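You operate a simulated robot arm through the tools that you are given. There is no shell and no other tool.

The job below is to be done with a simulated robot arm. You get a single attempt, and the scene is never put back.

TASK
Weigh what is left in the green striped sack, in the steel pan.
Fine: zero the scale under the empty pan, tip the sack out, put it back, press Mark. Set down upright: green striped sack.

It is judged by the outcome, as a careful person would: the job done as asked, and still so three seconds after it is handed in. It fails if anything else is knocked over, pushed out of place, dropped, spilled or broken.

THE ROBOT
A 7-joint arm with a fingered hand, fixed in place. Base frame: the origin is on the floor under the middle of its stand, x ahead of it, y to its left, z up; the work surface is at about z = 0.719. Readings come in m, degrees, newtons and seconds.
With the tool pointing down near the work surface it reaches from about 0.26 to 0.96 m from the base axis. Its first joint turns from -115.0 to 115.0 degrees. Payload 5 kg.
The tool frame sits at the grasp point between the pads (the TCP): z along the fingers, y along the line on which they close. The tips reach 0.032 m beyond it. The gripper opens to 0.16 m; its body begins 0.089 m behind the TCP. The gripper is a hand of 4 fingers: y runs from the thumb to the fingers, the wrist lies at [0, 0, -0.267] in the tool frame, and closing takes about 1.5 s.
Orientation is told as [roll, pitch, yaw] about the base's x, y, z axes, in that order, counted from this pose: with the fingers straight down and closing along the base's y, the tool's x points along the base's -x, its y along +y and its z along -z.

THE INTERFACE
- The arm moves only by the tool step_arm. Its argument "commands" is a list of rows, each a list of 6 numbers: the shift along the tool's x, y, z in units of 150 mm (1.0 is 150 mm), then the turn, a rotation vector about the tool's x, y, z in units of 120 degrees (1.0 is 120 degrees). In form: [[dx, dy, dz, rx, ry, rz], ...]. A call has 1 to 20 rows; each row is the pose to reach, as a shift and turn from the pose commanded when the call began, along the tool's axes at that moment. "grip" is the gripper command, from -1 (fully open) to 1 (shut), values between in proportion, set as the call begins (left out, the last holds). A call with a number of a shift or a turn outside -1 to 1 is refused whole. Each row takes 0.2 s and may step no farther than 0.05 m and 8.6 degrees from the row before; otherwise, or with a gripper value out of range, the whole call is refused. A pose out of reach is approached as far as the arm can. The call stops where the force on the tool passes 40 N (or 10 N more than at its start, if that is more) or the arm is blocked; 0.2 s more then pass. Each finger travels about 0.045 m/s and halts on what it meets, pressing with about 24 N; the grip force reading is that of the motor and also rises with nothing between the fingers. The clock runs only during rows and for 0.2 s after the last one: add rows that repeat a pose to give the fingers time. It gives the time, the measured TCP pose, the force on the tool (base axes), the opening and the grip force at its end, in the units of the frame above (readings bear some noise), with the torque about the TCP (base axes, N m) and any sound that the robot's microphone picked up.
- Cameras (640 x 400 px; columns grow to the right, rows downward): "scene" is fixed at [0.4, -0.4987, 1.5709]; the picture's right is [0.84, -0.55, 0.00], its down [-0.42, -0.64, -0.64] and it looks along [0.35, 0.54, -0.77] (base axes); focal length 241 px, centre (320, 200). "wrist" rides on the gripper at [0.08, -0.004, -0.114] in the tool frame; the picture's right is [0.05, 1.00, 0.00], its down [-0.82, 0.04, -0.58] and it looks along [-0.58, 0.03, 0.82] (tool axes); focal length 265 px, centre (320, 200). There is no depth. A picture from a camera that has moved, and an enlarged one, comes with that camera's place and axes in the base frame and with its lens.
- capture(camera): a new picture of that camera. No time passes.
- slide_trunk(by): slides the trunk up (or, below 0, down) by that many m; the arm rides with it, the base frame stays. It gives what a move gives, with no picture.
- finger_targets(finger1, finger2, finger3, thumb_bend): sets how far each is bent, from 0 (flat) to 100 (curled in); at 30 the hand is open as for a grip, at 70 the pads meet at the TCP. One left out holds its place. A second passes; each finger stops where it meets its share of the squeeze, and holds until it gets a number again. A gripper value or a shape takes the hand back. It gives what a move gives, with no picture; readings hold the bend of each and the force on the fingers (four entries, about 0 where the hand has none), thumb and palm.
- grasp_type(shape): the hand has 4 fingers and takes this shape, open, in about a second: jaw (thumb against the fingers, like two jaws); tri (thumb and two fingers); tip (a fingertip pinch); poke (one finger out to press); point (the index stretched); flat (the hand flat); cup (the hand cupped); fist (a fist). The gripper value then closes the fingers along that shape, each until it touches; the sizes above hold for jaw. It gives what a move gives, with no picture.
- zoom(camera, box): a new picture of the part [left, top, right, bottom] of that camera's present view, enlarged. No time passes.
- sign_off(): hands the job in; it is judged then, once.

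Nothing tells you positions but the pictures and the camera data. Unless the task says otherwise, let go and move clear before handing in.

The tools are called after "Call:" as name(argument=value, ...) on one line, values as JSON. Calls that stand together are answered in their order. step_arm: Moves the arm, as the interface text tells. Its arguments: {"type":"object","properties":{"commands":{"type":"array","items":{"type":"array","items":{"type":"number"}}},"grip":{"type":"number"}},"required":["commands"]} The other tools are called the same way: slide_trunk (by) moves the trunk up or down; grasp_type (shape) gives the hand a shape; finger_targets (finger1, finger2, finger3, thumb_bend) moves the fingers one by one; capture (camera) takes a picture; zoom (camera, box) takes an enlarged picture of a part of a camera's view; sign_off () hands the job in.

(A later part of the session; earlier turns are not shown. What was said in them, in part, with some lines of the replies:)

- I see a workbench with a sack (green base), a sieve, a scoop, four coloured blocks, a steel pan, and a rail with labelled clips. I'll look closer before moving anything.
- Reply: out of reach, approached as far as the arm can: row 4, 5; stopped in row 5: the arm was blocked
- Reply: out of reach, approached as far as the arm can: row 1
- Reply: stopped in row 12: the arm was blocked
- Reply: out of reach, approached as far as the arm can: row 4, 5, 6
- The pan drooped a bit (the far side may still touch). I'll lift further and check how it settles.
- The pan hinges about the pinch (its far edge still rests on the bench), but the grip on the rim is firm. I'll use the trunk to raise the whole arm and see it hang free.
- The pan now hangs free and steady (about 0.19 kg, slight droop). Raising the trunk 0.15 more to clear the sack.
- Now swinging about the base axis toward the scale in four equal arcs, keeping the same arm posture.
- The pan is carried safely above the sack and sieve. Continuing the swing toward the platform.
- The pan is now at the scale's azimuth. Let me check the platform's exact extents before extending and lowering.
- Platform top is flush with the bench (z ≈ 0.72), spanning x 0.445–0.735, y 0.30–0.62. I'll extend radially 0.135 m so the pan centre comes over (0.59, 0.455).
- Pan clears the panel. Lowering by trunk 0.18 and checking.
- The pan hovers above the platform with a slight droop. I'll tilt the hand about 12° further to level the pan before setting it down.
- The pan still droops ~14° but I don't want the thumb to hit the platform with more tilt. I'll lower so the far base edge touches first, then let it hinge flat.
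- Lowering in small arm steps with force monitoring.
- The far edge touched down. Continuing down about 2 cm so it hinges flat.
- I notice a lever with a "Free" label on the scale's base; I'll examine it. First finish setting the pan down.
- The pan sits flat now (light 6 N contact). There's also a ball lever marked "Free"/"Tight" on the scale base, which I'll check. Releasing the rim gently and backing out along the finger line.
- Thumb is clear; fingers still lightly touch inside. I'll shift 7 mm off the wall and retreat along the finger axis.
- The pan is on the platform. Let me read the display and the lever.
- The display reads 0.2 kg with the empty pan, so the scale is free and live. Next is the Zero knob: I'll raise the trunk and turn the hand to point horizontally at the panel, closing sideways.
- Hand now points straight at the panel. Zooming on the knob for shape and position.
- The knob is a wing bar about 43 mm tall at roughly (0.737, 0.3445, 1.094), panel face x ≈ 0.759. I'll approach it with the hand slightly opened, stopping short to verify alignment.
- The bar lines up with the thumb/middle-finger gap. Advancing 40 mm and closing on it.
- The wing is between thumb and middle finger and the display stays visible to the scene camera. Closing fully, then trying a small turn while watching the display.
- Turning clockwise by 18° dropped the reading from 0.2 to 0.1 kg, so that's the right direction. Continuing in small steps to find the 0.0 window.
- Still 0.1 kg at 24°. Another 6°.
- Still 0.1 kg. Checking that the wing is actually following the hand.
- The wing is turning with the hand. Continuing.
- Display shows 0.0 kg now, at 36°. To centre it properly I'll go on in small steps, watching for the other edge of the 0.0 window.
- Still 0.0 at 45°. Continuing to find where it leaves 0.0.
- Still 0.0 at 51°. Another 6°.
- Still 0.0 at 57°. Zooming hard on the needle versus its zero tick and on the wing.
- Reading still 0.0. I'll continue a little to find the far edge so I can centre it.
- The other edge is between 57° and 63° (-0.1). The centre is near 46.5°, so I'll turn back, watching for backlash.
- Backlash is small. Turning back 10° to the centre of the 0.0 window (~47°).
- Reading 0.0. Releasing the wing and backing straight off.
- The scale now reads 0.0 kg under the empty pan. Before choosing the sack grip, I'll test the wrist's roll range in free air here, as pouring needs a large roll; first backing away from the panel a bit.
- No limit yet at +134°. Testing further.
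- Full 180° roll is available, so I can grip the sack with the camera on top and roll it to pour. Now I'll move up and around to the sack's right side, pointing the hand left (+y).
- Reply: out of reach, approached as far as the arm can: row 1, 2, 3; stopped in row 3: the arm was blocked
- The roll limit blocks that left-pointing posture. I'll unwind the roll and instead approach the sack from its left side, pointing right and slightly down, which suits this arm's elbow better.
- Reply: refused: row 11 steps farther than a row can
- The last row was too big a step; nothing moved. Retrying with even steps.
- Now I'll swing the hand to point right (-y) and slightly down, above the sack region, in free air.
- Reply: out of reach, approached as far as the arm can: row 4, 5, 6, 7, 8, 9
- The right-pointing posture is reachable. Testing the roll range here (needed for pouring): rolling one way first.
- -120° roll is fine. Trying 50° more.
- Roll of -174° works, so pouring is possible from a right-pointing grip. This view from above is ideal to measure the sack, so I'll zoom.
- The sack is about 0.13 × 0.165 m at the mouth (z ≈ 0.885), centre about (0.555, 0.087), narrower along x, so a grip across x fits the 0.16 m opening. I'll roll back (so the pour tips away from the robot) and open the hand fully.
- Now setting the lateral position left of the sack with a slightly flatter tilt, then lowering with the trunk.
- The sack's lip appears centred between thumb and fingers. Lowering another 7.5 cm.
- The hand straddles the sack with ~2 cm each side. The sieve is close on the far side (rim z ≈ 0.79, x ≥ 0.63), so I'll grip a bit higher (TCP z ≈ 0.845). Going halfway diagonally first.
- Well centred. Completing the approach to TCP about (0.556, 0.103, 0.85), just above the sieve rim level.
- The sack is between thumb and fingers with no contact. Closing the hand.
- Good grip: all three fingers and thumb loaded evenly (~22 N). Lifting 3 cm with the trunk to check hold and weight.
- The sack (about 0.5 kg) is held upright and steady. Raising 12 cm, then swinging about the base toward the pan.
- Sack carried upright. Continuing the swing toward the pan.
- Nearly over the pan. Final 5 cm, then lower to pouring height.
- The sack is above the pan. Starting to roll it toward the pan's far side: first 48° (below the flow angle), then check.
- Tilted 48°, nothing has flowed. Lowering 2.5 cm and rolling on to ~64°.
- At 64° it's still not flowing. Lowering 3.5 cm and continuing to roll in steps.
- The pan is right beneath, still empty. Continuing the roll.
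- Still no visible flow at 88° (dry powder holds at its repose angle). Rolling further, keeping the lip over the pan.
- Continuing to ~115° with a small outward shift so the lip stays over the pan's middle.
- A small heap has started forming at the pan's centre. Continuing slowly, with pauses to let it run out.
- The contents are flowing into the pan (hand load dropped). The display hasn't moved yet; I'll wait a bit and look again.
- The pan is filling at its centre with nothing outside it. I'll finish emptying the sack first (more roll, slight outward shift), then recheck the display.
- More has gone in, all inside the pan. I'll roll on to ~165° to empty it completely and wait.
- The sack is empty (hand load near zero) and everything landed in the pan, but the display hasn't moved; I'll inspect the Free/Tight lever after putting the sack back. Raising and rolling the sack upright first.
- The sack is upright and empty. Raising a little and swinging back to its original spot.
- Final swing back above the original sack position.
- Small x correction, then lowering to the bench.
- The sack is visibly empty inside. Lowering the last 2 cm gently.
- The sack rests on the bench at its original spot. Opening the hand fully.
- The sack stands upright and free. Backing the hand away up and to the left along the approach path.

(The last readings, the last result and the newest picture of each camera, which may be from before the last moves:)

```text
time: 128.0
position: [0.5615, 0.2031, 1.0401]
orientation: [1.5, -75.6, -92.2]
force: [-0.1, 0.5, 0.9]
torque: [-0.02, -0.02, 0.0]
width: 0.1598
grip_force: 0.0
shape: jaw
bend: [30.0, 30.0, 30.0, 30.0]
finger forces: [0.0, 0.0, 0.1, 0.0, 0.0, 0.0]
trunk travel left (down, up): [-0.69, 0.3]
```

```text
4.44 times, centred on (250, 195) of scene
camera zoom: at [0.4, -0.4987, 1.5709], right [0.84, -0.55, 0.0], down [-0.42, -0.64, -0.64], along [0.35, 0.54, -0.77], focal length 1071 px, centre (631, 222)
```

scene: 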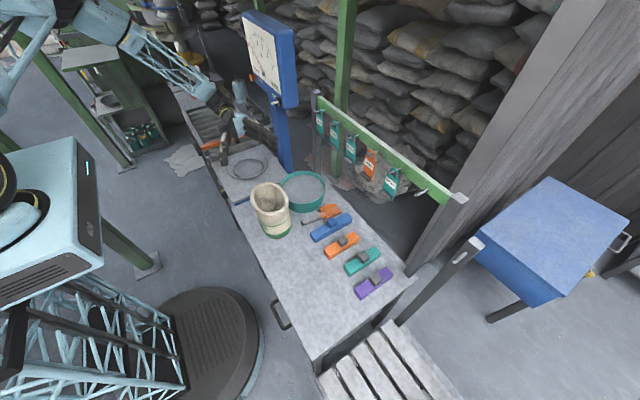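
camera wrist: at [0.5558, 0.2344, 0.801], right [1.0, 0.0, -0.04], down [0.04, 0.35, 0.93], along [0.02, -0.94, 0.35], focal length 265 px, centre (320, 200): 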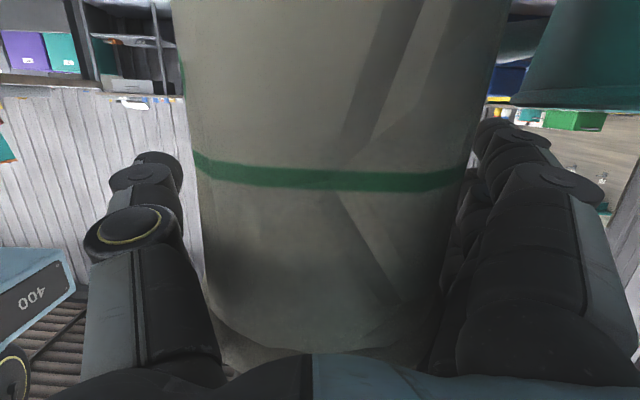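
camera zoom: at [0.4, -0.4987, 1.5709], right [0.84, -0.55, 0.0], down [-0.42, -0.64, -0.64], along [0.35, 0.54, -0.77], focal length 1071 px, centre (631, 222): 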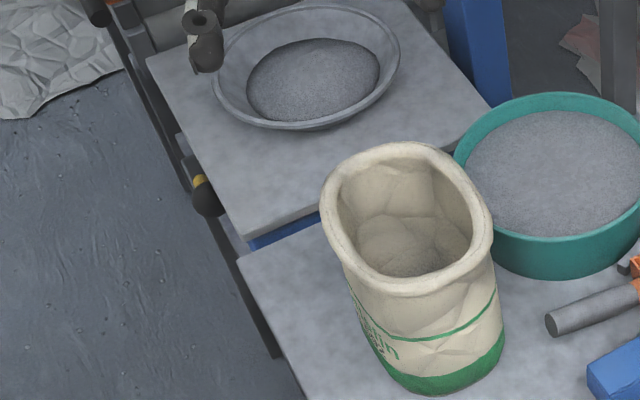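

The display now reads 0.4 kg, so it was just slow to respond. Let me watch it settle before pressing Mark.

Call:
zoom(camera="scene", box=[262, 74, 292, 100])

Call:
step_arm(commands=[[0, 0, 0, 0, 0, 0], [0, 0, 0, 0, 0, 0], [0, 0, 0, 0, 0, 0], [0, 0, 0, 0, 0, 0], [0, 0, 0, 0, 0, 0], [0, 0, 0, 0, 0, 0], [0, 0, 0, 0, 0, 0], [0, 0, 0, 0, 0, 0], [0, 0, 0, 0, 0, 0], [0, 0, 0, 0, 0, 0]])

Call:
zoom(camera="scene", box=[262, 74, 292, 100])

Call:
zoom(camera="scene", box=[244, 30, 276, 64])

Call:
zoom(camera="scene", box=[205, 180, 245, 215])

```text
15.38 times, centred on (277, 87) of scene
camera zoom: at [0.4, -0.4987, 1.5709], right [0.84, -0.55, 0.0], down [-0.42, -0.64, -0.64], along [0.35, 0.54, -0.77], focal length 3707 px, centre (982, 1938)
```

zoom: 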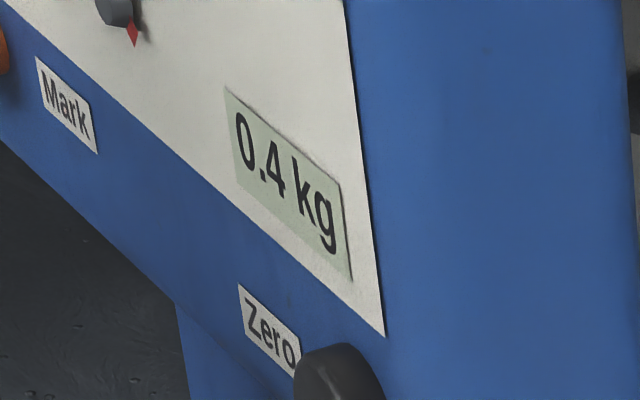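

```text
time: 130.2
position: [0.5617, 0.2027, 1.0411]
orientation: [1.6, -75.5, -92.2]
force: [0.3, 0.6, -0.6]
torque: [0.03, -0.02, -0.06]
width: 0.1599
grip_force: 0.1
shape: jaw
bend: [30.0, 30.0, 30.0, 30.0]
finger forces: [0.0, 0.2, 0.0, 0.0, 0.1, 0.1]
trunk travel left (down, up): [-0.69, 0.3]
```

```text
15.38 times, centred on (277, 87) of scene
camera zoom: at [0.4, -0.4987, 1.5709], right [0.84, -0.55, 0.0], down [-0.42, -0.64, -0.64], along [0.35, 0.54, -0.77], focal length 3707 px, centre (982, 1938)
```

zoom: 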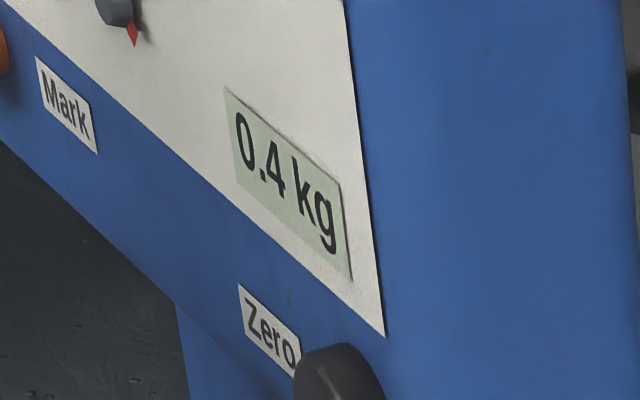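

```text
11.76 times, centred on (260, 47) of scene
camera zoom: at [0.4, -0.4987, 1.5709], right [0.84, -0.55, 0.0], down [-0.42, -0.64, -0.64], along [0.35, 0.54, -0.77], focal length 2835 px, centre (1026, 2000)
```

zoom: 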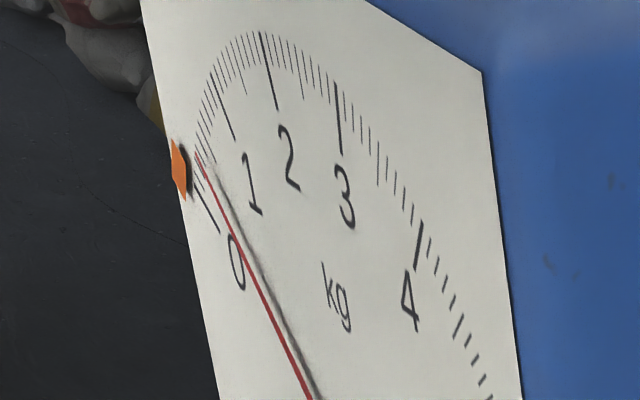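

```text
11.43 times, centred on (225, 198) of scene
camera zoom: at [0.4, -0.4987, 1.5709], right [0.84, -0.55, 0.0], down [-0.42, -0.64, -0.64], along [0.35, 0.54, -0.77], focal length 2754 px, centre (1406, 229)
```

zoom: 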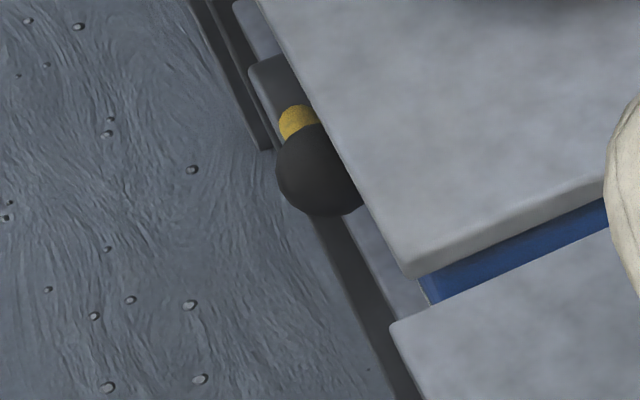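

Steady at 0.4 kg (matching the ~0.41 kg I felt leave the sack). Now I'll turn the hand to face the panel for the Mark button.

Call:
step_arm(commands=[[-0.014, -0.026, -0.077, -0.0637, -0.0078, -0.0081], [-0.029, -0.052, -0.155, -0.1273, -0.0156, -0.0162], [-0.043, -0.078, -0.232, -0.191, -0.0234, -0.0243], [-0.058, -0.104, -0.309, -0.2547, -0.0312, -0.0324], [-0.072, -0.13, -0.386, -0.3183, -0.039, -0.0405], [-0.087, -0.157, -0.464, -0.382, -0.0468, -0.0486], [-0.101, -0.183, -0.541, -0.4457, -0.0546, -0.0567], [-0.115, -0.209, -0.618, -0.5093, -0.0624, -0.0648], [-0.13, -0.235, -0.695, -0.573, -0.0702, -0.0729], [-0.144, -0.261, -0.773, -0.6367, -0.078, -0.081], [-0.159, -0.287, -0.85, -0.7003, -0.0858, -0.0891], [-0.173, -0.313, -0.927, -0.764, -0.0936, -0.0972]])

Call:
capture(camera="wrist")

Call:
capture(camera="scene")

```text
time: 132.3
position: [0.57, 0.222, 1.0877]
orientation: [41.6, -85.4, -72.5]
force: [-0.2, 0.3, 0.3]
torque: [0.0, -0.02, -0.02]
width: 0.1598
grip_force: 0.0
shape: jaw
bend: [30.0, 30.0, 30.0, 30.0]
finger forces: [0.0, 0.0, 0.0, 0.0, 0.0, 0.0]
trunk travel left (down, up): [-0.69, 0.3]
stopped in row 10: the arm was blocked; the commanded pose is now the measured one
```

```text
taken
camera wrist: at [0.4687, 0.2821, 1.0144], right [0.51, 0.86, 0.0], down [-0.45, 0.27, 0.85], along [0.73, -0.44, 0.53], focal length 265 px, centre (320, 200)
```

wrist: 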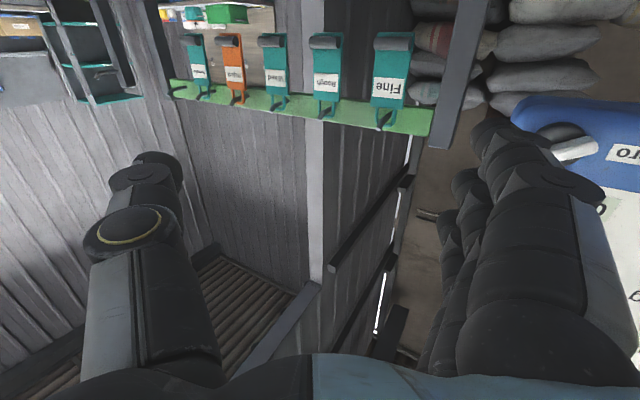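

```text
taken
```

scene: 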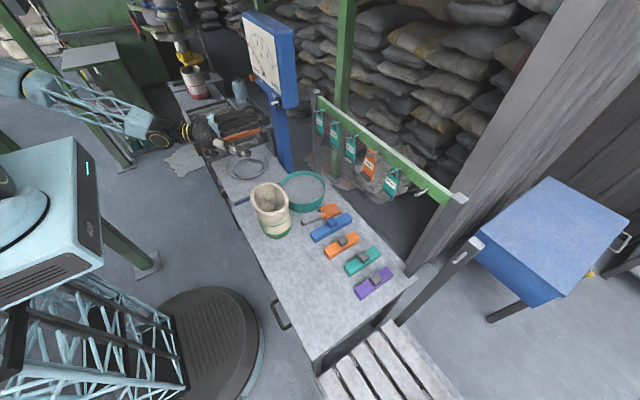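

The wrist hit a joint limit partway. Since roll doesn't matter for pressing a button, I'll unwind roll by 90° here and then continue turning toward the panel.

Call:
step_arm(commands=[[0, 0, 0, 0, 0, -0.068], [0, 0, 0, 0, 0, -0.136], [0, 0, 0, 0, 0, -0.204], [0, 0, 0, 0, 0, -0.272], [0, 0, 0, 0, 0, -0.34], [0, 0, 0, 0, 0, -0.408], [0, 0, 0, 0, 0, -0.476], [0, 0, 0, 0, 0, -0.544], [0, 0, 0, 0, 0, -0.612], [0, 0, 0, 0, 0, -0.68], [0, 0, 0, 0, 0, -0.748]])

Call:
capture(camera="wrist")

```text
time: 134.7
position: [0.5697, 0.2234, 1.0884]
orientation: [-86.6, -3.2, 59.2]
force: [0.7, -0.8, -0.2]
torque: [-0.03, -0.02, 0.01]
width: 0.16
grip_force: 0.0
shape: jaw
bend: [30.0, 30.0, 30.0, 30.0]
finger forces: [0.1, 0.1, 0.2, 0.0, 0.0, 0.0]
trunk travel left (down, up): [-0.69, 0.3]
```

```text
taken
camera wrist: at [0.431, 0.2118, 1.0945], right [-0.05, 0.03, -1.0], down [-0.08, 1.0, 0.04], along [1.0, 0.08, -0.05], focal length 265 px, centre (320, 200)
```

wrist: 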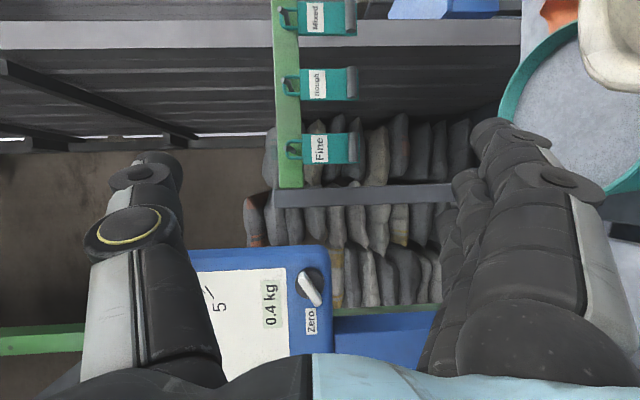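

Roll freed. Now continuing the yaw toward the panel and moving left.

Call:
step_arm(commands=[[-0.124, -0.001, -0.153, -0.003, -0.052, -0.003], [-0.248, -0.002, -0.305, -0.006, -0.103, -0.007], [-0.373, -0.004, -0.458, -0.008, -0.155, -0.01], [-0.497, -0.005, -0.61, -0.011, -0.206, -0.014], [-0.621, -0.006, -0.763, -0.014, -0.258, -0.017]])

Call:
capture(camera="wrist")

```text
time: 135.9
position: [0.5322, 0.3427, 1.0972]
orientation: [-87.1, -2.4, 88.3]
force: [0.1, 0.4, -0.7]
torque: [-0.01, -0.02, 0.05]
width: 0.1597
grip_force: 0.1
shape: jaw
bend: [30.0, 30.0, 30.0, 30.0]
finger forces: [0.0, 0.1, 0.0, 0.0, 0.0, 0.1]
trunk travel left (down, up): [-0.69, 0.3]
```

```text
taken
camera wrist: at [0.4159, 0.2654, 1.1042], right [-0.05, -0.01, -1.0], down [-0.55, 0.83, 0.02], along [0.83, 0.55, -0.05], focal length 265 px, centre (320, 200)
```

wrist: 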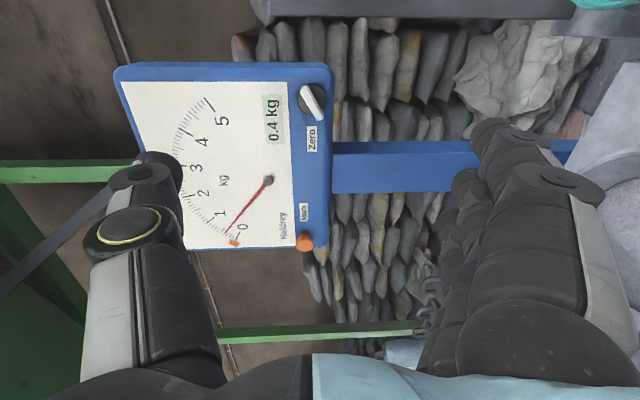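

The panel is square ahead, reading 0.4 kg, with the Mark button in view. Forming the poke shape.

Call:
grasp_type(shape="poke")

Call:
capture(camera="wrist")

Call:
zoom(camera="scene", box=[180, 50, 310, 150])

```text
time: 136.8
position: [0.5313, 0.3438, 1.0965]
orientation: [-86.8, -2.6, 88.2]
force: [-0.5, -0.2, 0.0]
torque: [-0.01, -0.03, 0.0]
width: 0.0
grip_force: 0.1
shape: poke
bend: [100.0, 100.0, 100.0, 47.0]
finger forces: [0.0, 0.1, 0.1, 0.0, 0.0, 0.0]
trunk travel left (down, up): [-0.69, 0.3]
```

```text
taken
camera wrist: at [0.4154, 0.2665, 1.1043], right [-0.06, -0.01, -1.0], down [-0.55, 0.83, 0.03], along [0.83, 0.55, -0.05], focal length 265 px, centre (320, 200)
```

wrist: 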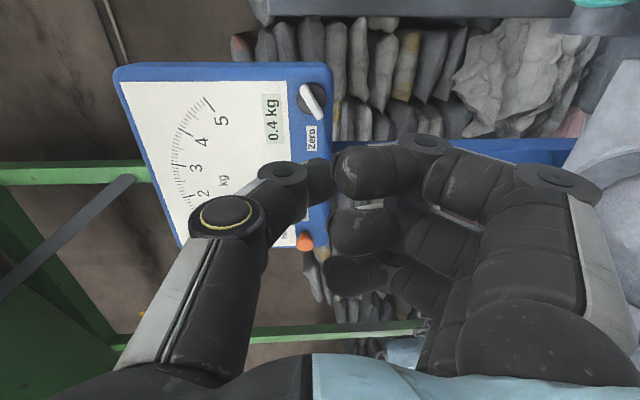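

```text
4.00 times, centred on (245, 100) of scene
camera zoom: at [0.4, -0.4987, 1.5709], right [0.84, -0.55, 0.0], down [-0.42, -0.64, -0.64], along [0.35, 0.54, -0.77], focal length 964 px, centre (620, 600)
```

zoom: 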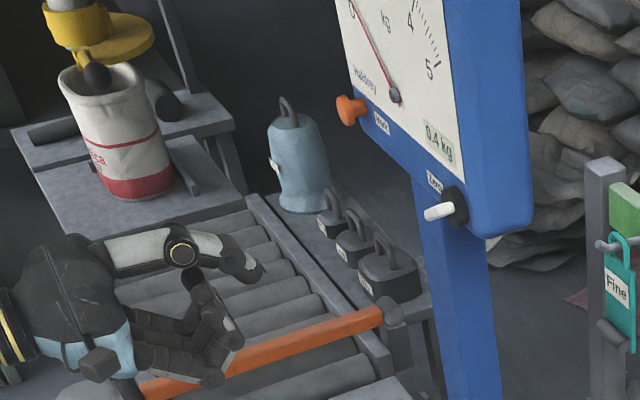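

Call:
grasp_type(shape="point")

Call:
capture(camera="wrist")

Call:
zoom(camera="scene", box=[180, 50, 310, 150])

```text
time: 137.7
position: [0.5315, 0.3451, 1.0974]
orientation: [-86.7, -2.7, 88.2]
force: [-0.2, 0.0, 0.1]
torque: [-0.03, 0.0, -0.02]
width: 0.1525
grip_force: 0.1
shape: point
bend: [30.0, 100.0, 100.0, 54.0]
finger forces: [0.0, 0.1, 0.0, 0.0, 0.1, 0.1]
trunk travel left (down, up): [-0.69, 0.3]
```

```text
taken
camera wrist: at [0.4148, 0.2674, 1.1044], right [-0.06, 0.0, -1.0], down [-0.55, 0.83, 0.03], along [0.83, 0.55, -0.05], focal length 265 px, centre (320, 200)
```

wrist: 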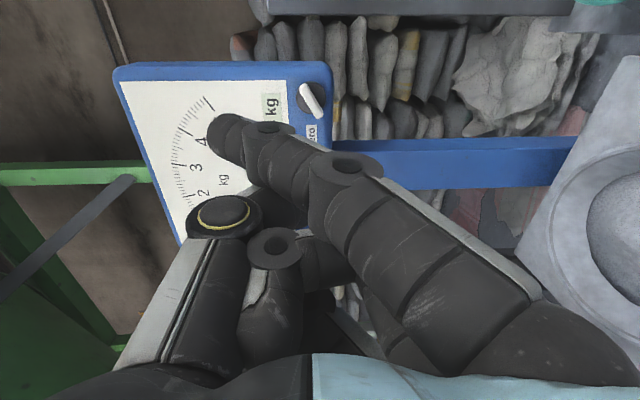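

```text
4.00 times, centred on (245, 100) of scene
camera zoom: at [0.4, -0.4987, 1.5709], right [0.84, -0.55, 0.0], down [-0.42, -0.64, -0.64], along [0.35, 0.54, -0.77], focal length 964 px, centre (620, 600)
```

zoom: 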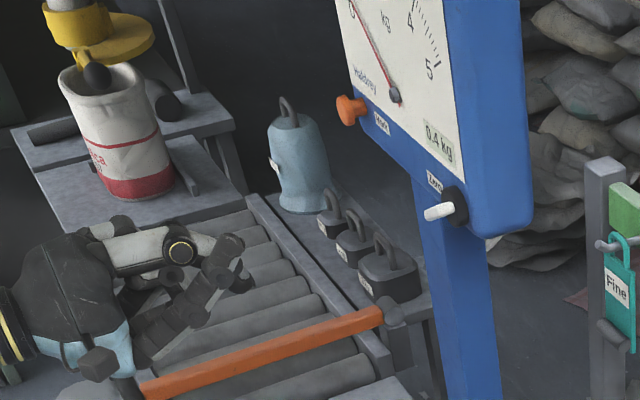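

"Point" bends the index oddly; the plain closed jaw has well-known fingertip geometry, so I'll use that. Closing the jaw and moving left in front of the Mark button (at about (0.734, 0.555, 1.111)).

Call:
grasp_type(shape="jaw")

Call:
step_arm(commands=[[-0.236, -0.008, 0.042, 0, 0, 0], [-0.472, -0.016, 0.084, 0, 0, 0], [-0.707, -0.023, 0.126, 0, 0, 0], [-0.943, -0.031, 0.168, 0, 0, 0], [-0.943, -0.031, 0.168, 0, 0, 0], [-0.943, -0.031, 0.168, 0, 0, 0], [-0.943, -0.031, 0.168, 0, 0, 0], [-0.943, -0.031, 0.168, 0, 0, 0], [-0.943, -0.031, 0.168, 0, 0, 0]], grip=1)

Call:
capture(camera="wrist")

Call:
zoom(camera="scene", box=[180, 50, 310, 150])

```text
time: 138.6
position: [0.5301, 0.346, 1.0982]
orientation: [-86.5, -2.9, 88.2]
force: [0.6, -0.1, 0.1]
torque: [0.0, 0.01, 0.0]
width: 0.1598
grip_force: 0.1
shape: jaw
bend: [30.0, 30.0, 30.0, 30.0]
finger forces: [0.1, 0.0, 0.0, 0.1, 0.0, 0.0]
trunk travel left (down, up): [-0.69, 0.3]
```

```text
time: 140.6
position: [0.5454, 0.5023, 1.1125]
orientation: [-86.5, -3.0, 90.3]
force: [-0.3, -0.8, 0.7]
torque: [0.0, 0.0, 0.01]
width: 0.0
grip_force: 2.5
shape: jaw
bend: [64.0, 62.0, 64.0, 66.0]
finger forces: [0.1, 0.0, 0.0, 0.1, 0.0, 0.0]
trunk travel left (down, up): [-0.69, 0.3]
```

```text
taken
camera wrist: at [0.4323, 0.4205, 1.1204], right [-0.06, 0.0, -1.0], down [-0.58, 0.81, 0.04], along [0.81, 0.58, -0.05], focal length 265 px, centre (320, 200)
```

wrist: 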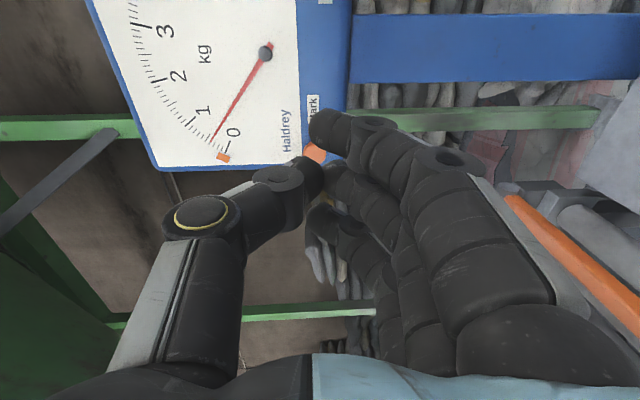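

```text
4.00 times, centred on (245, 100) of scene
camera zoom: at [0.4, -0.4987, 1.5709], right [0.84, -0.55, 0.0], down [-0.42, -0.64, -0.64], along [0.35, 0.54, -0.77], focal length 964 px, centre (620, 600)
```

zoom: 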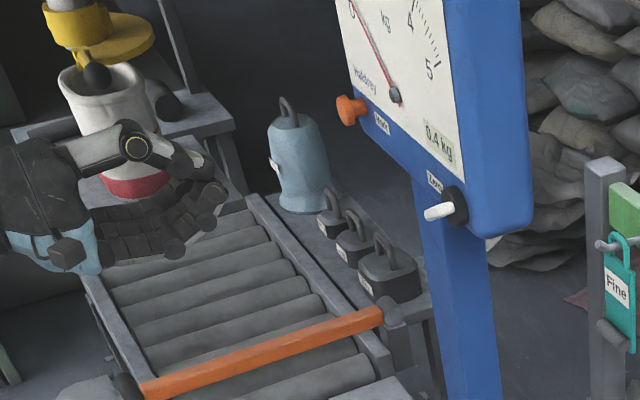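

Aligning in front of the Mark button, stopping ~4 cm short to verify.

Call:
step_arm(commands=[[-0.081, -0.007, 0.192, 0, 0, 0], [-0.163, -0.014, 0.385, 0, 0, 0], [-0.244, -0.022, 0.577, 0, 0, 0], [-0.325, -0.029, 0.769, 0, 0, 0]])

Call:
capture(camera="wrist")

Call:
zoom(camera="scene", box=[210, 50, 300, 120])

```text
time: 141.6
position: [0.6609, 0.551, 1.1122]
orientation: [-86.7, -3.0, 90.2]
force: [0.6, 0.0, 0.6]
torque: [-0.02, -0.01, -0.02]
width: 0.0001
grip_force: 23.8
shape: jaw
bend: [68.0, 63.0, 68.0, 66.0]
finger forces: [0.1, 0.1, 0.0, 0.0, 0.1, 0.0]
trunk travel left (down, up): [-0.69, 0.3]
```

```text
taken
camera wrist: at [0.5479, 0.4694, 1.1182], right [-0.06, 0.0, -1.0], down [-0.58, 0.81, 0.03], along [0.81, 0.58, -0.05], focal length 265 px, centre (320, 200)
```

wrist: 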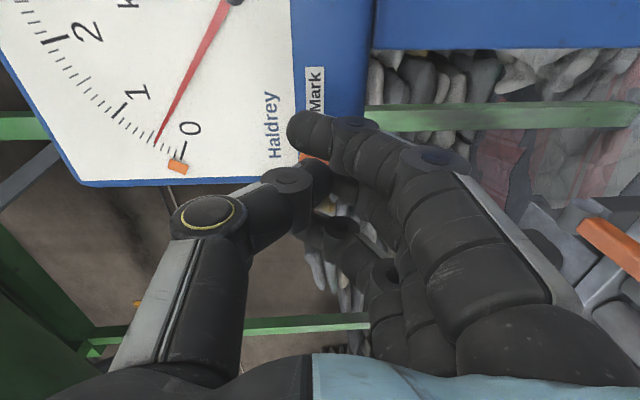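

```text
5.71 times, centred on (255, 85) of scene
camera zoom: at [0.4, -0.4987, 1.5709], right [0.84, -0.55, 0.0], down [-0.42, -0.64, -0.64], along [0.35, 0.54, -0.77], focal length 1377 px, centre (691, 857)
```

zoom: 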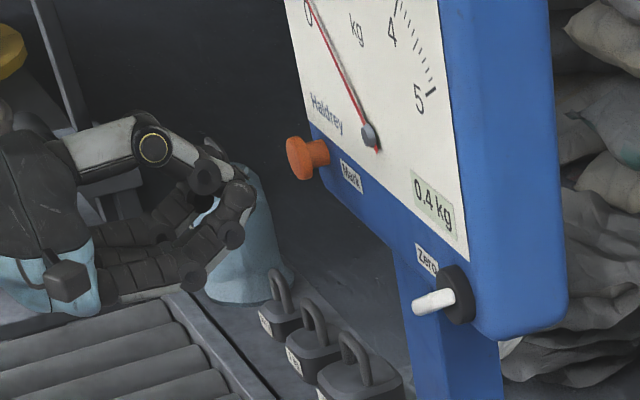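

The fingertips line up with the button. Advancing in +x in small steps until contact.

Call:
step_arm(commands=[[0, -0.005, 0.08, 0, 0, 0], [0, -0.01, 0.16, 0, 0, 0], [0, -0.014, 0.22, 0, 0, 0]])

Call:
zoom(camera="scene", box=[220, 50, 300, 110])

Call:
zoom(camera="wrist", box=[240, 80, 420, 240])

```text
time: 142.4
position: [0.6913, 0.5503, 1.1135]
orientation: [-86.5, -3.0, 90.2]
force: [0.2, -0.7, -0.1]
torque: [-0.02, 0.0, -0.01]
width: 0.0
grip_force: 24.2
shape: jaw
bend: [68.0, 63.0, 68.0, 66.0]
finger forces: [0.0, 0.0, 0.0, 0.1, 0.0, 0.1]
trunk travel left (down, up): [-0.69, 0.3]
```

```text
6.67 times, centred on (260, 80) of scene
camera zoom: at [0.4, -0.4987, 1.5709], right [0.84, -0.55, 0.0], down [-0.42, -0.64, -0.64], along [0.35, 0.54, -0.77], focal length 1606 px, centre (720, 1000)
```

zoom: 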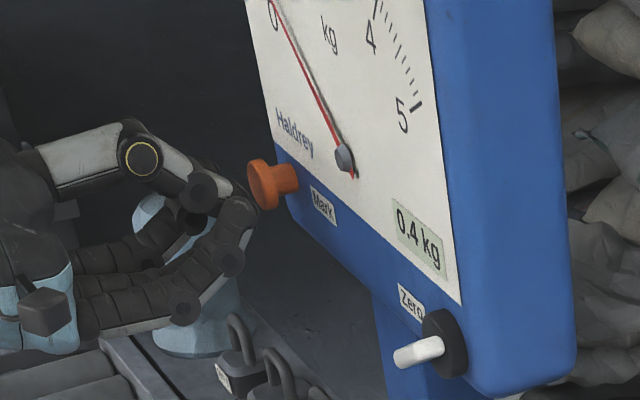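

```text
2.50 times, centred on (330, 160) of wrist
camera zoom: at [0.5786, 0.4693, 1.119], right [-0.06, 0.0, -1.0], down [-0.58, 0.81, 0.04], along [0.81, 0.58, -0.05], focal length 664 px, centre (295, 300)
```

zoom: 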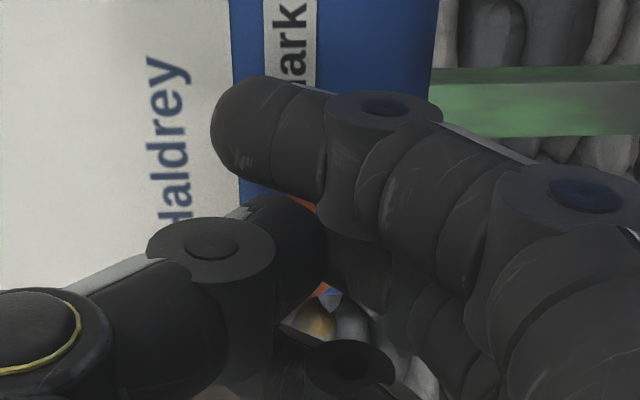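

Almost touching. Pressing on in 4 mm steps.

Call:
step_arm(commands=[[0, -0.002, 0.027, 0, 0, 0], [0, -0.003, 0.053, 0, 0, 0], [0, -0.005, 0.08, 0, 0, 0]])

Call:
zoom(camera="scene", box=[220, 50, 300, 110])

```text
time: 143.2
position: [0.7038, 0.5518, 1.1113]
orientation: [-86.5, -3.0, 90.3]
force: [-0.5, 0.4, 0.4]
torque: [0.0, 0.02, 0.02]
width: 0.0
grip_force: 24.0
shape: jaw
bend: [68.0, 63.0, 68.0, 66.0]
finger forces: [0.0, 0.0, 0.1, 0.0, 0.0, 0.1]
trunk travel left (down, up): [-0.69, 0.3]
```

```text
6.67 times, centred on (260, 80) of scene
camera zoom: at [0.4, -0.4987, 1.5709], right [0.84, -0.55, 0.0], down [-0.42, -0.64, -0.64], along [0.35, 0.54, -0.77], focal length 1606 px, centre (720, 1000)
```

zoom: 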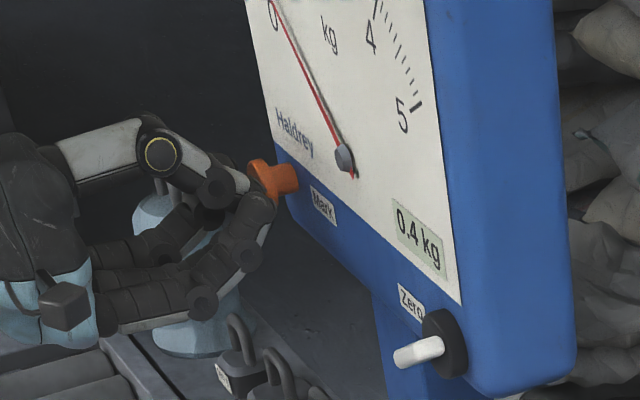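

Call:
zoom(camera="scene", box=[240, 65, 270, 90])

Call:
zoom(camera="wrist", box=[270, 110, 380, 220])

```text
16.00 times, centred on (255, 78) of scene
camera zoom: at [0.4, -0.4987, 1.5709], right [0.84, -0.55, 0.0], down [-0.42, -0.64, -0.64], along [0.35, 0.54, -0.77], focal length 3856 px, centre (1360, 2160)
```

zoom: 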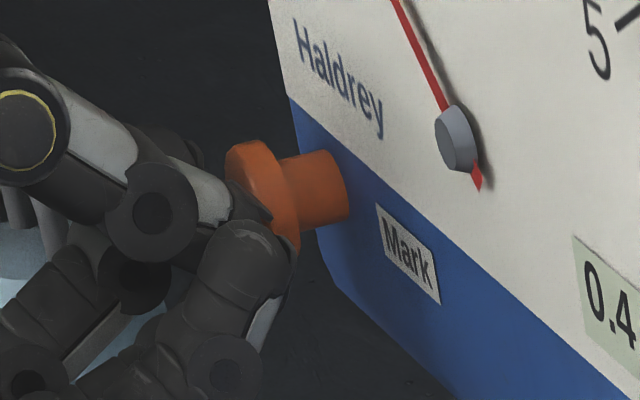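

```text
3.64 times, centred on (325, 165) of wrist
camera zoom: at [0.5906, 0.47, 1.1186], right [-0.06, 0.0, -1.0], down [-0.58, 0.81, 0.04], along [0.81, 0.58, -0.05], focal length 965 px, centre (302, 327)
```

zoom: 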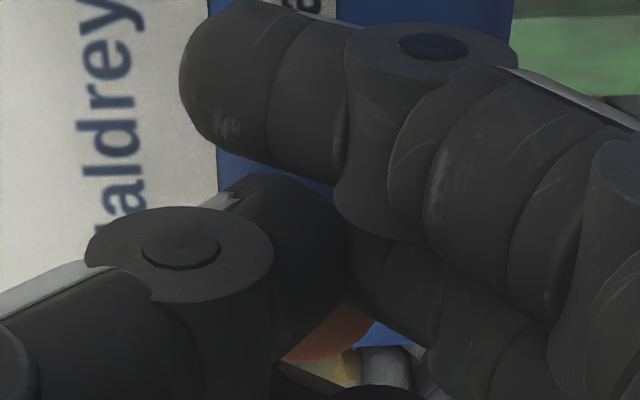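

The thumb and middle fingertips are right at the cap; continuing forward carefully.

Call:
step_arm(commands=[[0, -0.002, 0.02, 0, 0, 0], [0, -0.003, 0.04, 0, 0, 0], [0, -0.004, 0.06, 0, 0, 0]])

Call:
zoom(camera="scene", box=[240, 65, 270, 90])

```text
time: 144.0
position: [0.7125, 0.5503, 1.112]
orientation: [-86.6, -3.0, 90.3]
force: [-1.8, -0.2, 0.2]
torque: [-0.02, 0.02, 0.04]
width: 0.0
grip_force: 24.2
shape: jaw
bend: [68.0, 63.0, 68.0, 66.0]
finger forces: [0.0, 0.1, 0.0, 0.1, 0.0, 0.0]
trunk travel left (down, up): [-0.69, 0.3]
```

```text
16.00 times, centred on (255, 78) of scene
camera zoom: at [0.4, -0.4987, 1.5709], right [0.84, -0.55, 0.0], down [-0.42, -0.64, -0.64], along [0.35, 0.54, -0.77], focal length 3856 px, centre (1360, 2160)
```

zoom: 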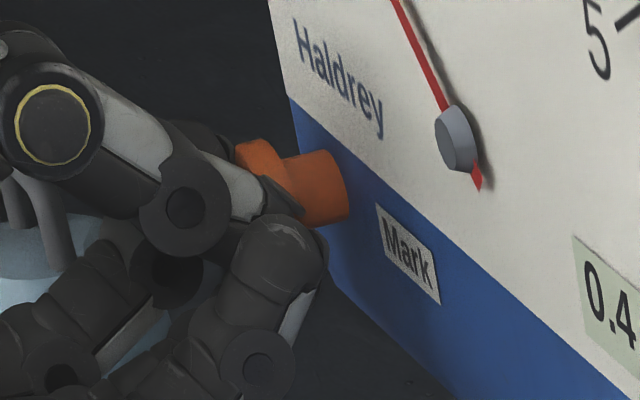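

First contact (-1.8 N). Pressing further.

Call:
step_arm(commands=[[0, -0.002, 0.02, 0, 0, 0], [0, -0.003, 0.04, 0, 0, 0]])

Call:
zoom(camera="scene", box=[240, 60, 290, 100])

```text
time: 144.6
position: [0.7182, 0.551, 1.1121]
orientation: [-86.7, -3.0, 90.2]
force: [-3.1, -1.8, -0.4]
torque: [0.02, -0.01, -0.01]
width: 0.0001
grip_force: 24.1
shape: jaw
bend: [68.0, 63.0, 68.0, 67.0]
finger forces: [0.1, 0.0, 0.1, 0.1, 0.0, 0.0]
trunk travel left (down, up): [-0.69, 0.3]
```

```text
10.00 times, centred on (265, 80) of scene
camera zoom: at [0.4, -0.4987, 1.5709], right [0.84, -0.55, 0.0], down [-0.42, -0.64, -0.64], along [0.35, 0.54, -0.77], focal length 2410 px, centre (870, 1400)
```

zoom: 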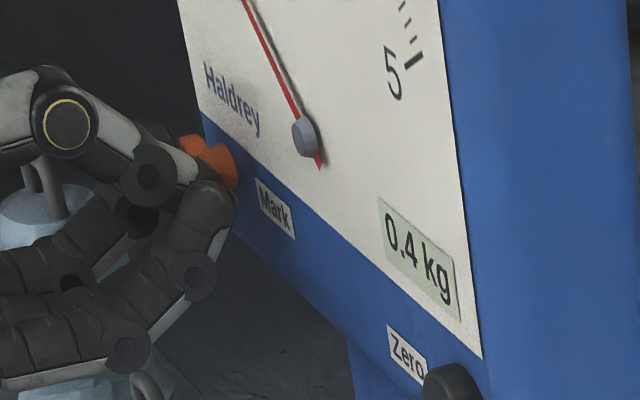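

The button is travelling in (spring ~3 N). Pressing a bit more, listening for a click.

Call:
step_arm(commands=[[0, -0.002, 0.02, 0, 0, 0], [0, -0.003, 0.04, 0, 0, 0]])

Call:
zoom(camera="scene", box=[230, 10, 300, 110])

```text
time: 145.2
position: [0.724, 0.5519, 1.1108]
orientation: [-86.6, -3.0, 90.3]
force: [-3.9, -1.5, 0.9]
torque: [0.0, -0.04, -0.02]
width: 0.0
grip_force: 24.3
shape: jaw
bend: [68.0, 63.0, 68.0, 67.0]
finger forces: [0.1, 0.1, 0.2, 0.0, 0.0, 0.0]
trunk travel left (down, up): [-0.69, 0.3]
heard: click
```

```text
4.00 times, centred on (265, 60) of scene
camera zoom: at [0.4, -0.4987, 1.5709], right [0.84, -0.55, 0.0], down [-0.42, -0.64, -0.64], along [0.35, 0.54, -0.77], focal length 964 px, centre (540, 760)
```

zoom: 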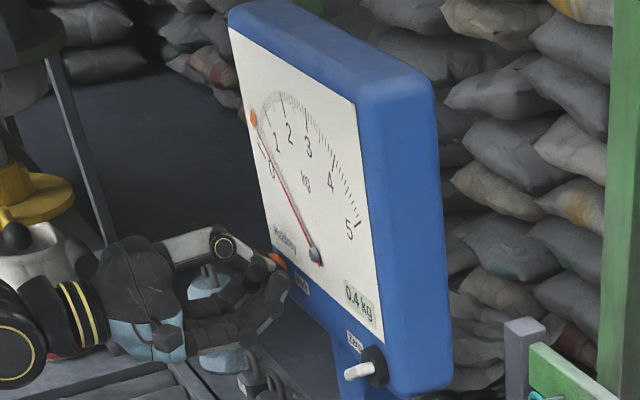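

Click heard — Mark pressed. Backing off straight out.

Call:
step_arm(commands=[[0, 0.004, -0.08, 0, 0, 0], [0, 0.01, -0.2, 0, 0, 0], [0, 0.02, -0.4, 0, 0, 0], [0, 0.03, -0.65, 0, 0, 0], [0, 0.04, -0.9, 0, 0, 0]])

Call:
zoom(camera="scene", box=[240, 10, 300, 110])

Call:
zoom(camera="scene", box=[244, 30, 276, 64])

Call:
capture(camera="scene")

Call:
capture(camera="wrist")

```text
time: 146.4
position: [0.5886, 0.5494, 1.1164]
orientation: [-86.7, -2.9, 90.3]
force: [0.1, -0.3, 0.4]
torque: [-0.03, 0.0, -0.03]
width: 0.0
grip_force: 23.7
shape: jaw
bend: [68.0, 63.0, 68.0, 67.0]
finger forces: [0.0, 0.0, 0.0, 0.0, 0.1, 0.1]
trunk travel left (down, up): [-0.69, 0.3]
```

```text
4.00 times, centred on (270, 60) of scene
camera zoom: at [0.4, -0.4987, 1.5709], right [0.84, -0.55, 0.0], down [-0.42, -0.64, -0.64], along [0.35, 0.54, -0.77], focal length 964 px, centre (520, 760)
```

zoom: 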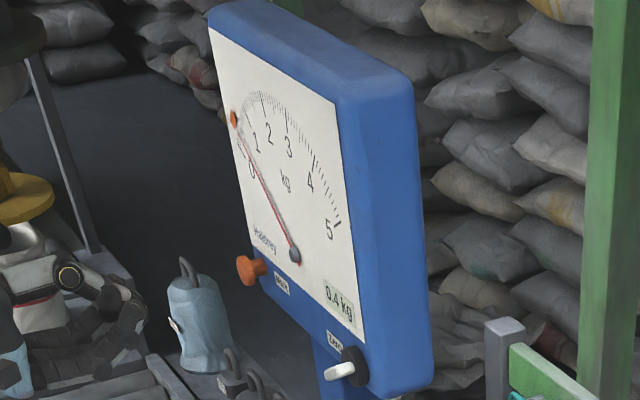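

```text
11.76 times, centred on (260, 47) of scene
camera zoom: at [0.4, -0.4987, 1.5709], right [0.84, -0.55, 0.0], down [-0.42, -0.64, -0.64], along [0.35, 0.54, -0.77], focal length 2835 px, centre (1026, 2000)
```

zoom: 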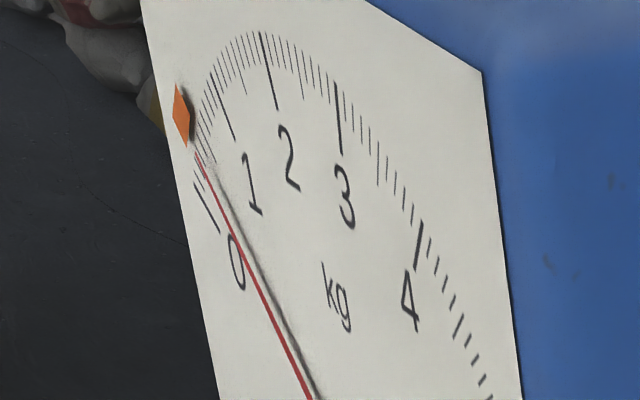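

```text
taken
```

scene: 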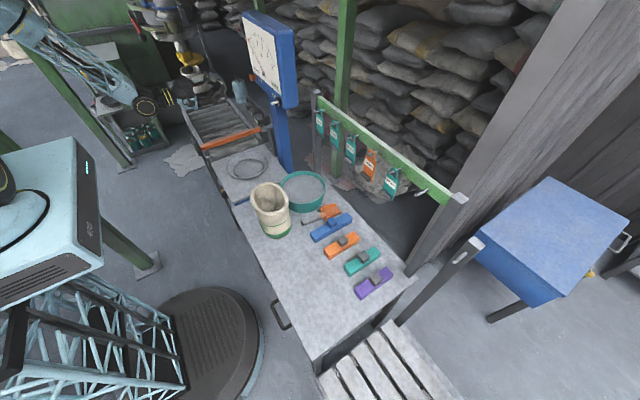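

```text
taken
camera wrist: at [0.476, 0.4683, 1.1222], right [-0.06, 0.0, -1.0], down [-0.58, 0.81, 0.03], along [0.81, 0.58, -0.05], focal length 265 px, centre (320, 200)
```

wrist: 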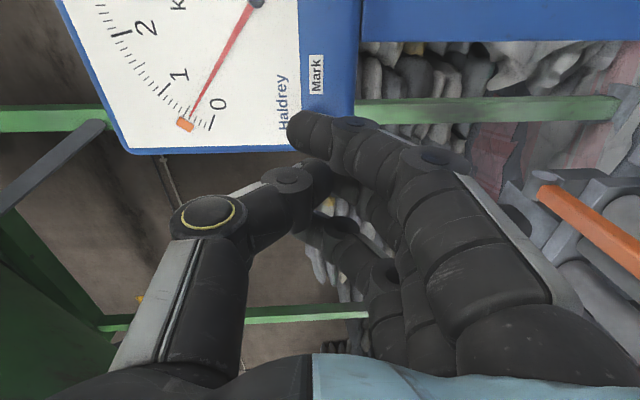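

The orange pointer has moved to the needle at 0.4 kg, so the mark registered. Let me verify that the sack is really empty and upright and nothing else has moved.

Call:
zoom(camera="scene", box=[245, 170, 305, 245])

Call:
zoom(camera="scene", box=[215, 140, 285, 200])

Call:
zoom(camera="scene", box=[220, 160, 420, 330])

```text
5.33 times, centred on (275, 208) of scene
camera zoom: at [0.4, -0.4987, 1.5709], right [0.84, -0.55, 0.0], down [-0.42, -0.64, -0.64], along [0.35, 0.54, -0.77], focal length 1285 px, centre (560, 160)
```

zoom: 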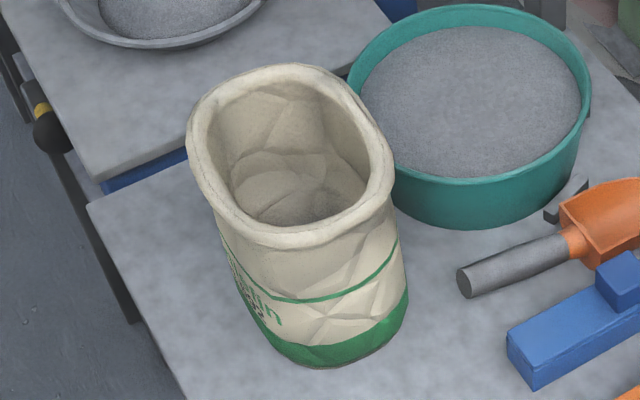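

```text
6.67 times, centred on (250, 170) of scene
camera zoom: at [0.4, -0.4987, 1.5709], right [0.84, -0.55, 0.0], down [-0.42, -0.64, -0.64], along [0.35, 0.54, -0.77], focal length 1606 px, centre (787, 400)
```

zoom: 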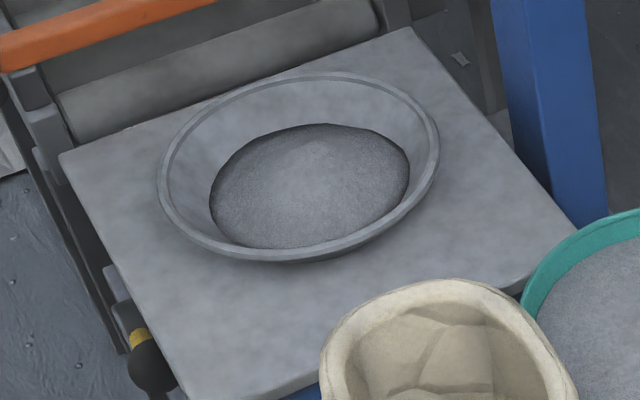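

```text
2.35 times, centred on (320, 245) of scene
camera zoom: at [0.4, -0.4987, 1.5709], right [0.84, -0.55, 0.0], down [-0.42, -0.64, -0.64], along [0.35, 0.54, -0.77], focal length 567 px, centre (320, 94)
```

zoom: 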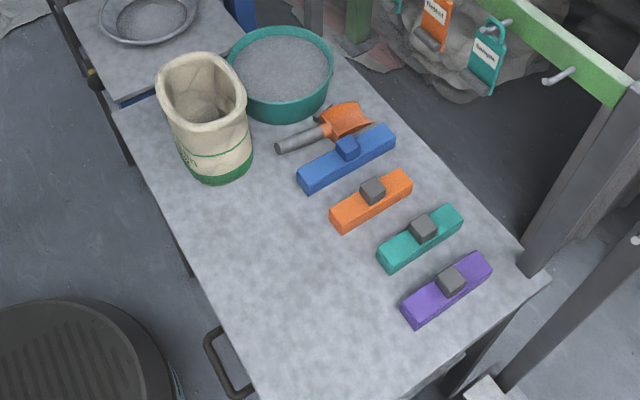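

Bench items look untouched. To be sure the sack holds no residue, I'll swing the camera over it for a top view (moving up and clear first).

Call:
step_arm(commands=[[0.082, -0.051, -0.04, 0.0036, 0.068, 0.0044], [0.165, -0.101, -0.08, 0.0073, 0.136, 0.0087], [0.247, -0.152, -0.12, 0.0109, 0.205, 0.0131], [0.329, -0.203, -0.16, 0.0145, 0.273, 0.0175], [0.411, -0.253, -0.2, 0.0182, 0.341, 0.0218], [0.494, -0.304, -0.24, 0.0218, 0.409, 0.0262], [0.576, -0.354, -0.28, 0.0255, 0.477, 0.0305], [0.658, -0.405, -0.32, 0.0291, 0.545, 0.0349], [0.74, -0.456, -0.36, 0.0327, 0.614, 0.0393], [0.823, -0.506, -0.4, 0.0364, 0.682, 0.0436], [0.905, -0.557, -0.44, 0.04, 0.75, 0.048]])

Call:
capture(camera="wrist")

```text
time: 148.8
position: [0.5308, 0.4095, 1.1928]
orientation: [-86.3, -3.3, -0.2]
force: [-0.2, -0.6, 0.2]
torque: [0.01, 0.0, -0.01]
width: 0.0
grip_force: 23.4
shape: jaw
bend: [68.0, 63.0, 68.0, 67.0]
finger forces: [0.0, 0.1, 0.1, 0.0, 0.0, 0.0]
trunk travel left (down, up): [-0.69, 0.3]
```

```text
taken
camera wrist: at [0.4493, 0.5236, 1.2002], right [0.0, 0.06, -1.0], down [0.82, 0.58, 0.04], along [0.58, -0.81, -0.05], focal length 265 px, centre (320, 200)
```

wrist: 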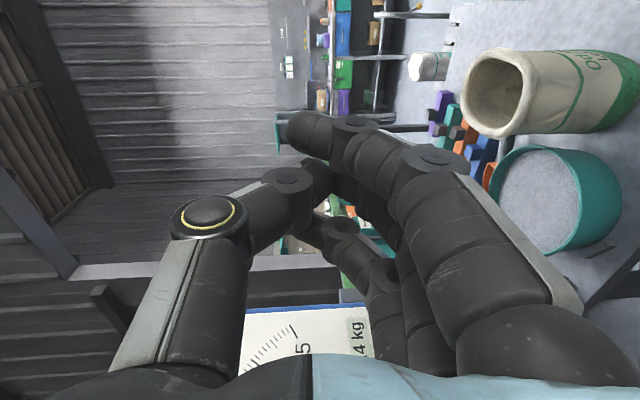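

Rolling the camera on top and moving toward the sack.

Call:
step_arm(commands=[[0, 0, 0.09, 0, 0, -0.064], [0, 0, 0.18, 0, 0, -0.127], [0, 0, 0.27, 0, 0, -0.191], [0, 0, 0.36, 0, 0, -0.255], [0, 0, 0.45, 0, 0, -0.318], [0, 0, 0.55, 0, 0, -0.382], [0, 0, 0.64, 0, 0, -0.445], [0, 0, 0.73, 0, 0, -0.509], [0, 0, 0.82, 0, 0, -0.573], [0, 0, 0.91, 0, 0, -0.636], [0, 0, 1.0, 0, 0, -0.7]])

Call:
capture(camera="wrist")

```text
time: 151.2
position: [0.5316, 0.2615, 1.1845]
orientation: [-68.2, 80.1, 21.6]
force: [0.0, 0.2, 1.0]
torque: [-0.01, -0.01, 0.0]
width: 0.0001
grip_force: 24.4
shape: jaw
bend: [68.0, 63.0, 68.0, 67.0]
finger forces: [0.0, 0.0, 0.1, 0.0, 0.0, 0.0]
trunk travel left (down, up): [-0.69, 0.3]
```

```text
taken
camera wrist: at [0.5225, 0.37, 1.2722], right [-0.99, 0.0, -0.11], down [0.09, 0.63, -0.77], along [0.06, -0.78, -0.62], focal length 265 px, centre (320, 200)
```

wrist: 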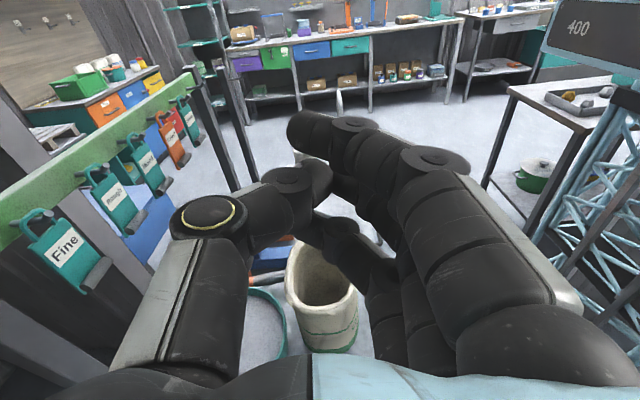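

I see the sack mouth but obliquely. Opening the hand and tilting further down for a clear look inside.

Call:
step_arm(commands=[[0.1, 0, 0.1, 0, -0.052, 0], [0.2, 0, 0.2, 0, -0.104, 0], [0.3, 0, 0.3, 0, -0.156, 0], [0.4, 0, 0.4, 0, -0.208, 0], [0.5, 0, 0.5, 0, -0.26, 0], [0.5, 0, 0.5, 0, -0.26, 0], [0.5, 0, 0.5, 0, -0.26, 0]], grip=-1)

Call:
capture(camera="wrist")

```text
time: 152.8
position: [0.517, 0.1816, 1.2542]
orientation: [-16.0, 53.8, 76.5]
force: [0.1, -1.0, 0.0]
torque: [0.03, 0.04, -0.01]
width: 0.16
grip_force: 0.0
shape: jaw
bend: [30.0, 30.0, 30.0, 30.0]
finger forces: [0.1, 0.0, 0.1, 0.1, 0.1, 0.1]
trunk travel left (down, up): [-0.69, 0.3]
```

```text
taken
camera wrist: at [0.5016, 0.2286, 1.3848], right [-0.99, -0.02, -0.12], down [0.02, 0.94, -0.34], along [0.12, -0.34, -0.93], focal length 265 px, centre (320, 200)
```

wrist: 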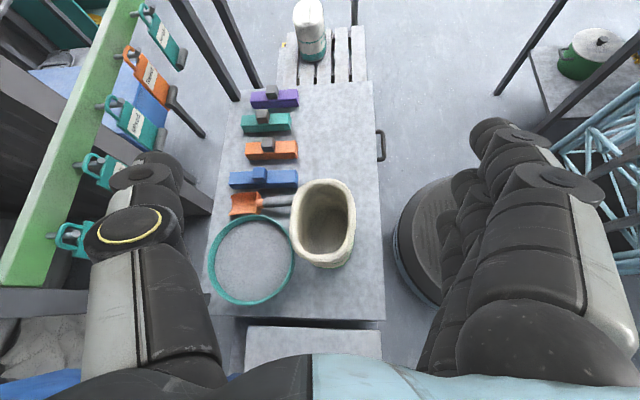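

Call:
zoom(camera="wrist", box=[280, 165, 370, 280])

Call:
zoom(camera="wrist", box=[190, 70, 400, 340])

```text
3.48 times, centred on (325, 222) of wrist
camera zoom: at [0.5016, 0.2286, 1.3848], right [-0.99, -0.02, -0.12], down [0.02, 0.94, -0.34], along [0.12, -0.34, -0.93], focal length 923 px, centre (303, 122)
```

zoom: 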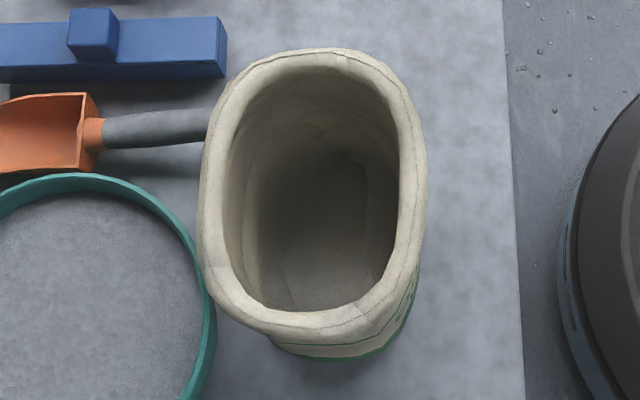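

```text
1.48 times, centred on (295, 205) of wrist
camera zoom: at [0.5016, 0.2286, 1.3848], right [-0.99, -0.02, -0.12], down [0.02, 0.94, -0.34], along [0.12, -0.34, -0.93], focal length 393 px, centre (357, 193)
```

zoom: 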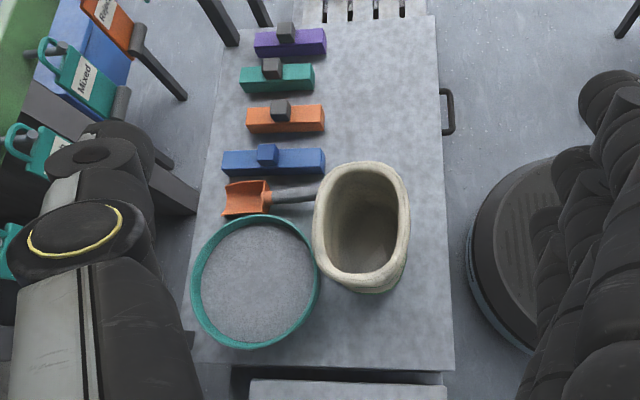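

The sack is empty, upright and back in its place, the pan with its contents sits on the scale, and the hand is clear. One last look at the display before handing in.

Call:
zoom(camera="scene", box=[200, 10, 310, 210])

```text
2.00 times, centred on (255, 110) of scene
camera zoom: at [0.4, -0.4987, 1.5709], right [0.84, -0.55, 0.0], down [-0.42, -0.64, -0.64], along [0.35, 0.54, -0.77], focal length 482 px, centre (450, 380)
```

zoom: 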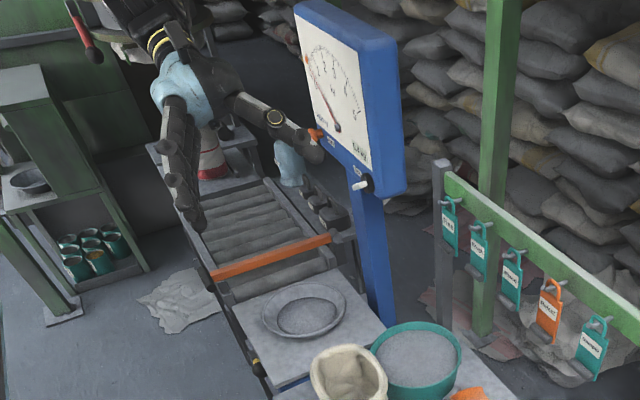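

Everything is in place: the scale was zeroed under the empty pan, the sack was emptied into it and set back upright, and Mark was pressed at 0.4 kg. Handing in.

Call:
sign_off()

```text
The job is handed in.
```

The job is handed in. What was left in the green striped sack weighed 0.4 kg in the steel pan.

- **Zero:** I set the empty pan on the scale and turned the Zero knob to about the middle of the range that reads 0.0 kg.
- **Tip out:** The whole sack went into the pan. I looked inside it from above afterwards and it was empty, and I saw nothing spilled outside the pan.
- **Sack:** It stands upright on the bench, roughly 6 mm from where it started because it shifted slightly as I let go.
- **Mark:** The button clicked at 0.4 kg and the orange pointer moved to the needle. The display stayed at 0.0 kg during the pour and caught up later. I waited until it held steady before pressing.

The pan is still on the scale with the contents in it. Nothing else on the bench looked moved when I checked.
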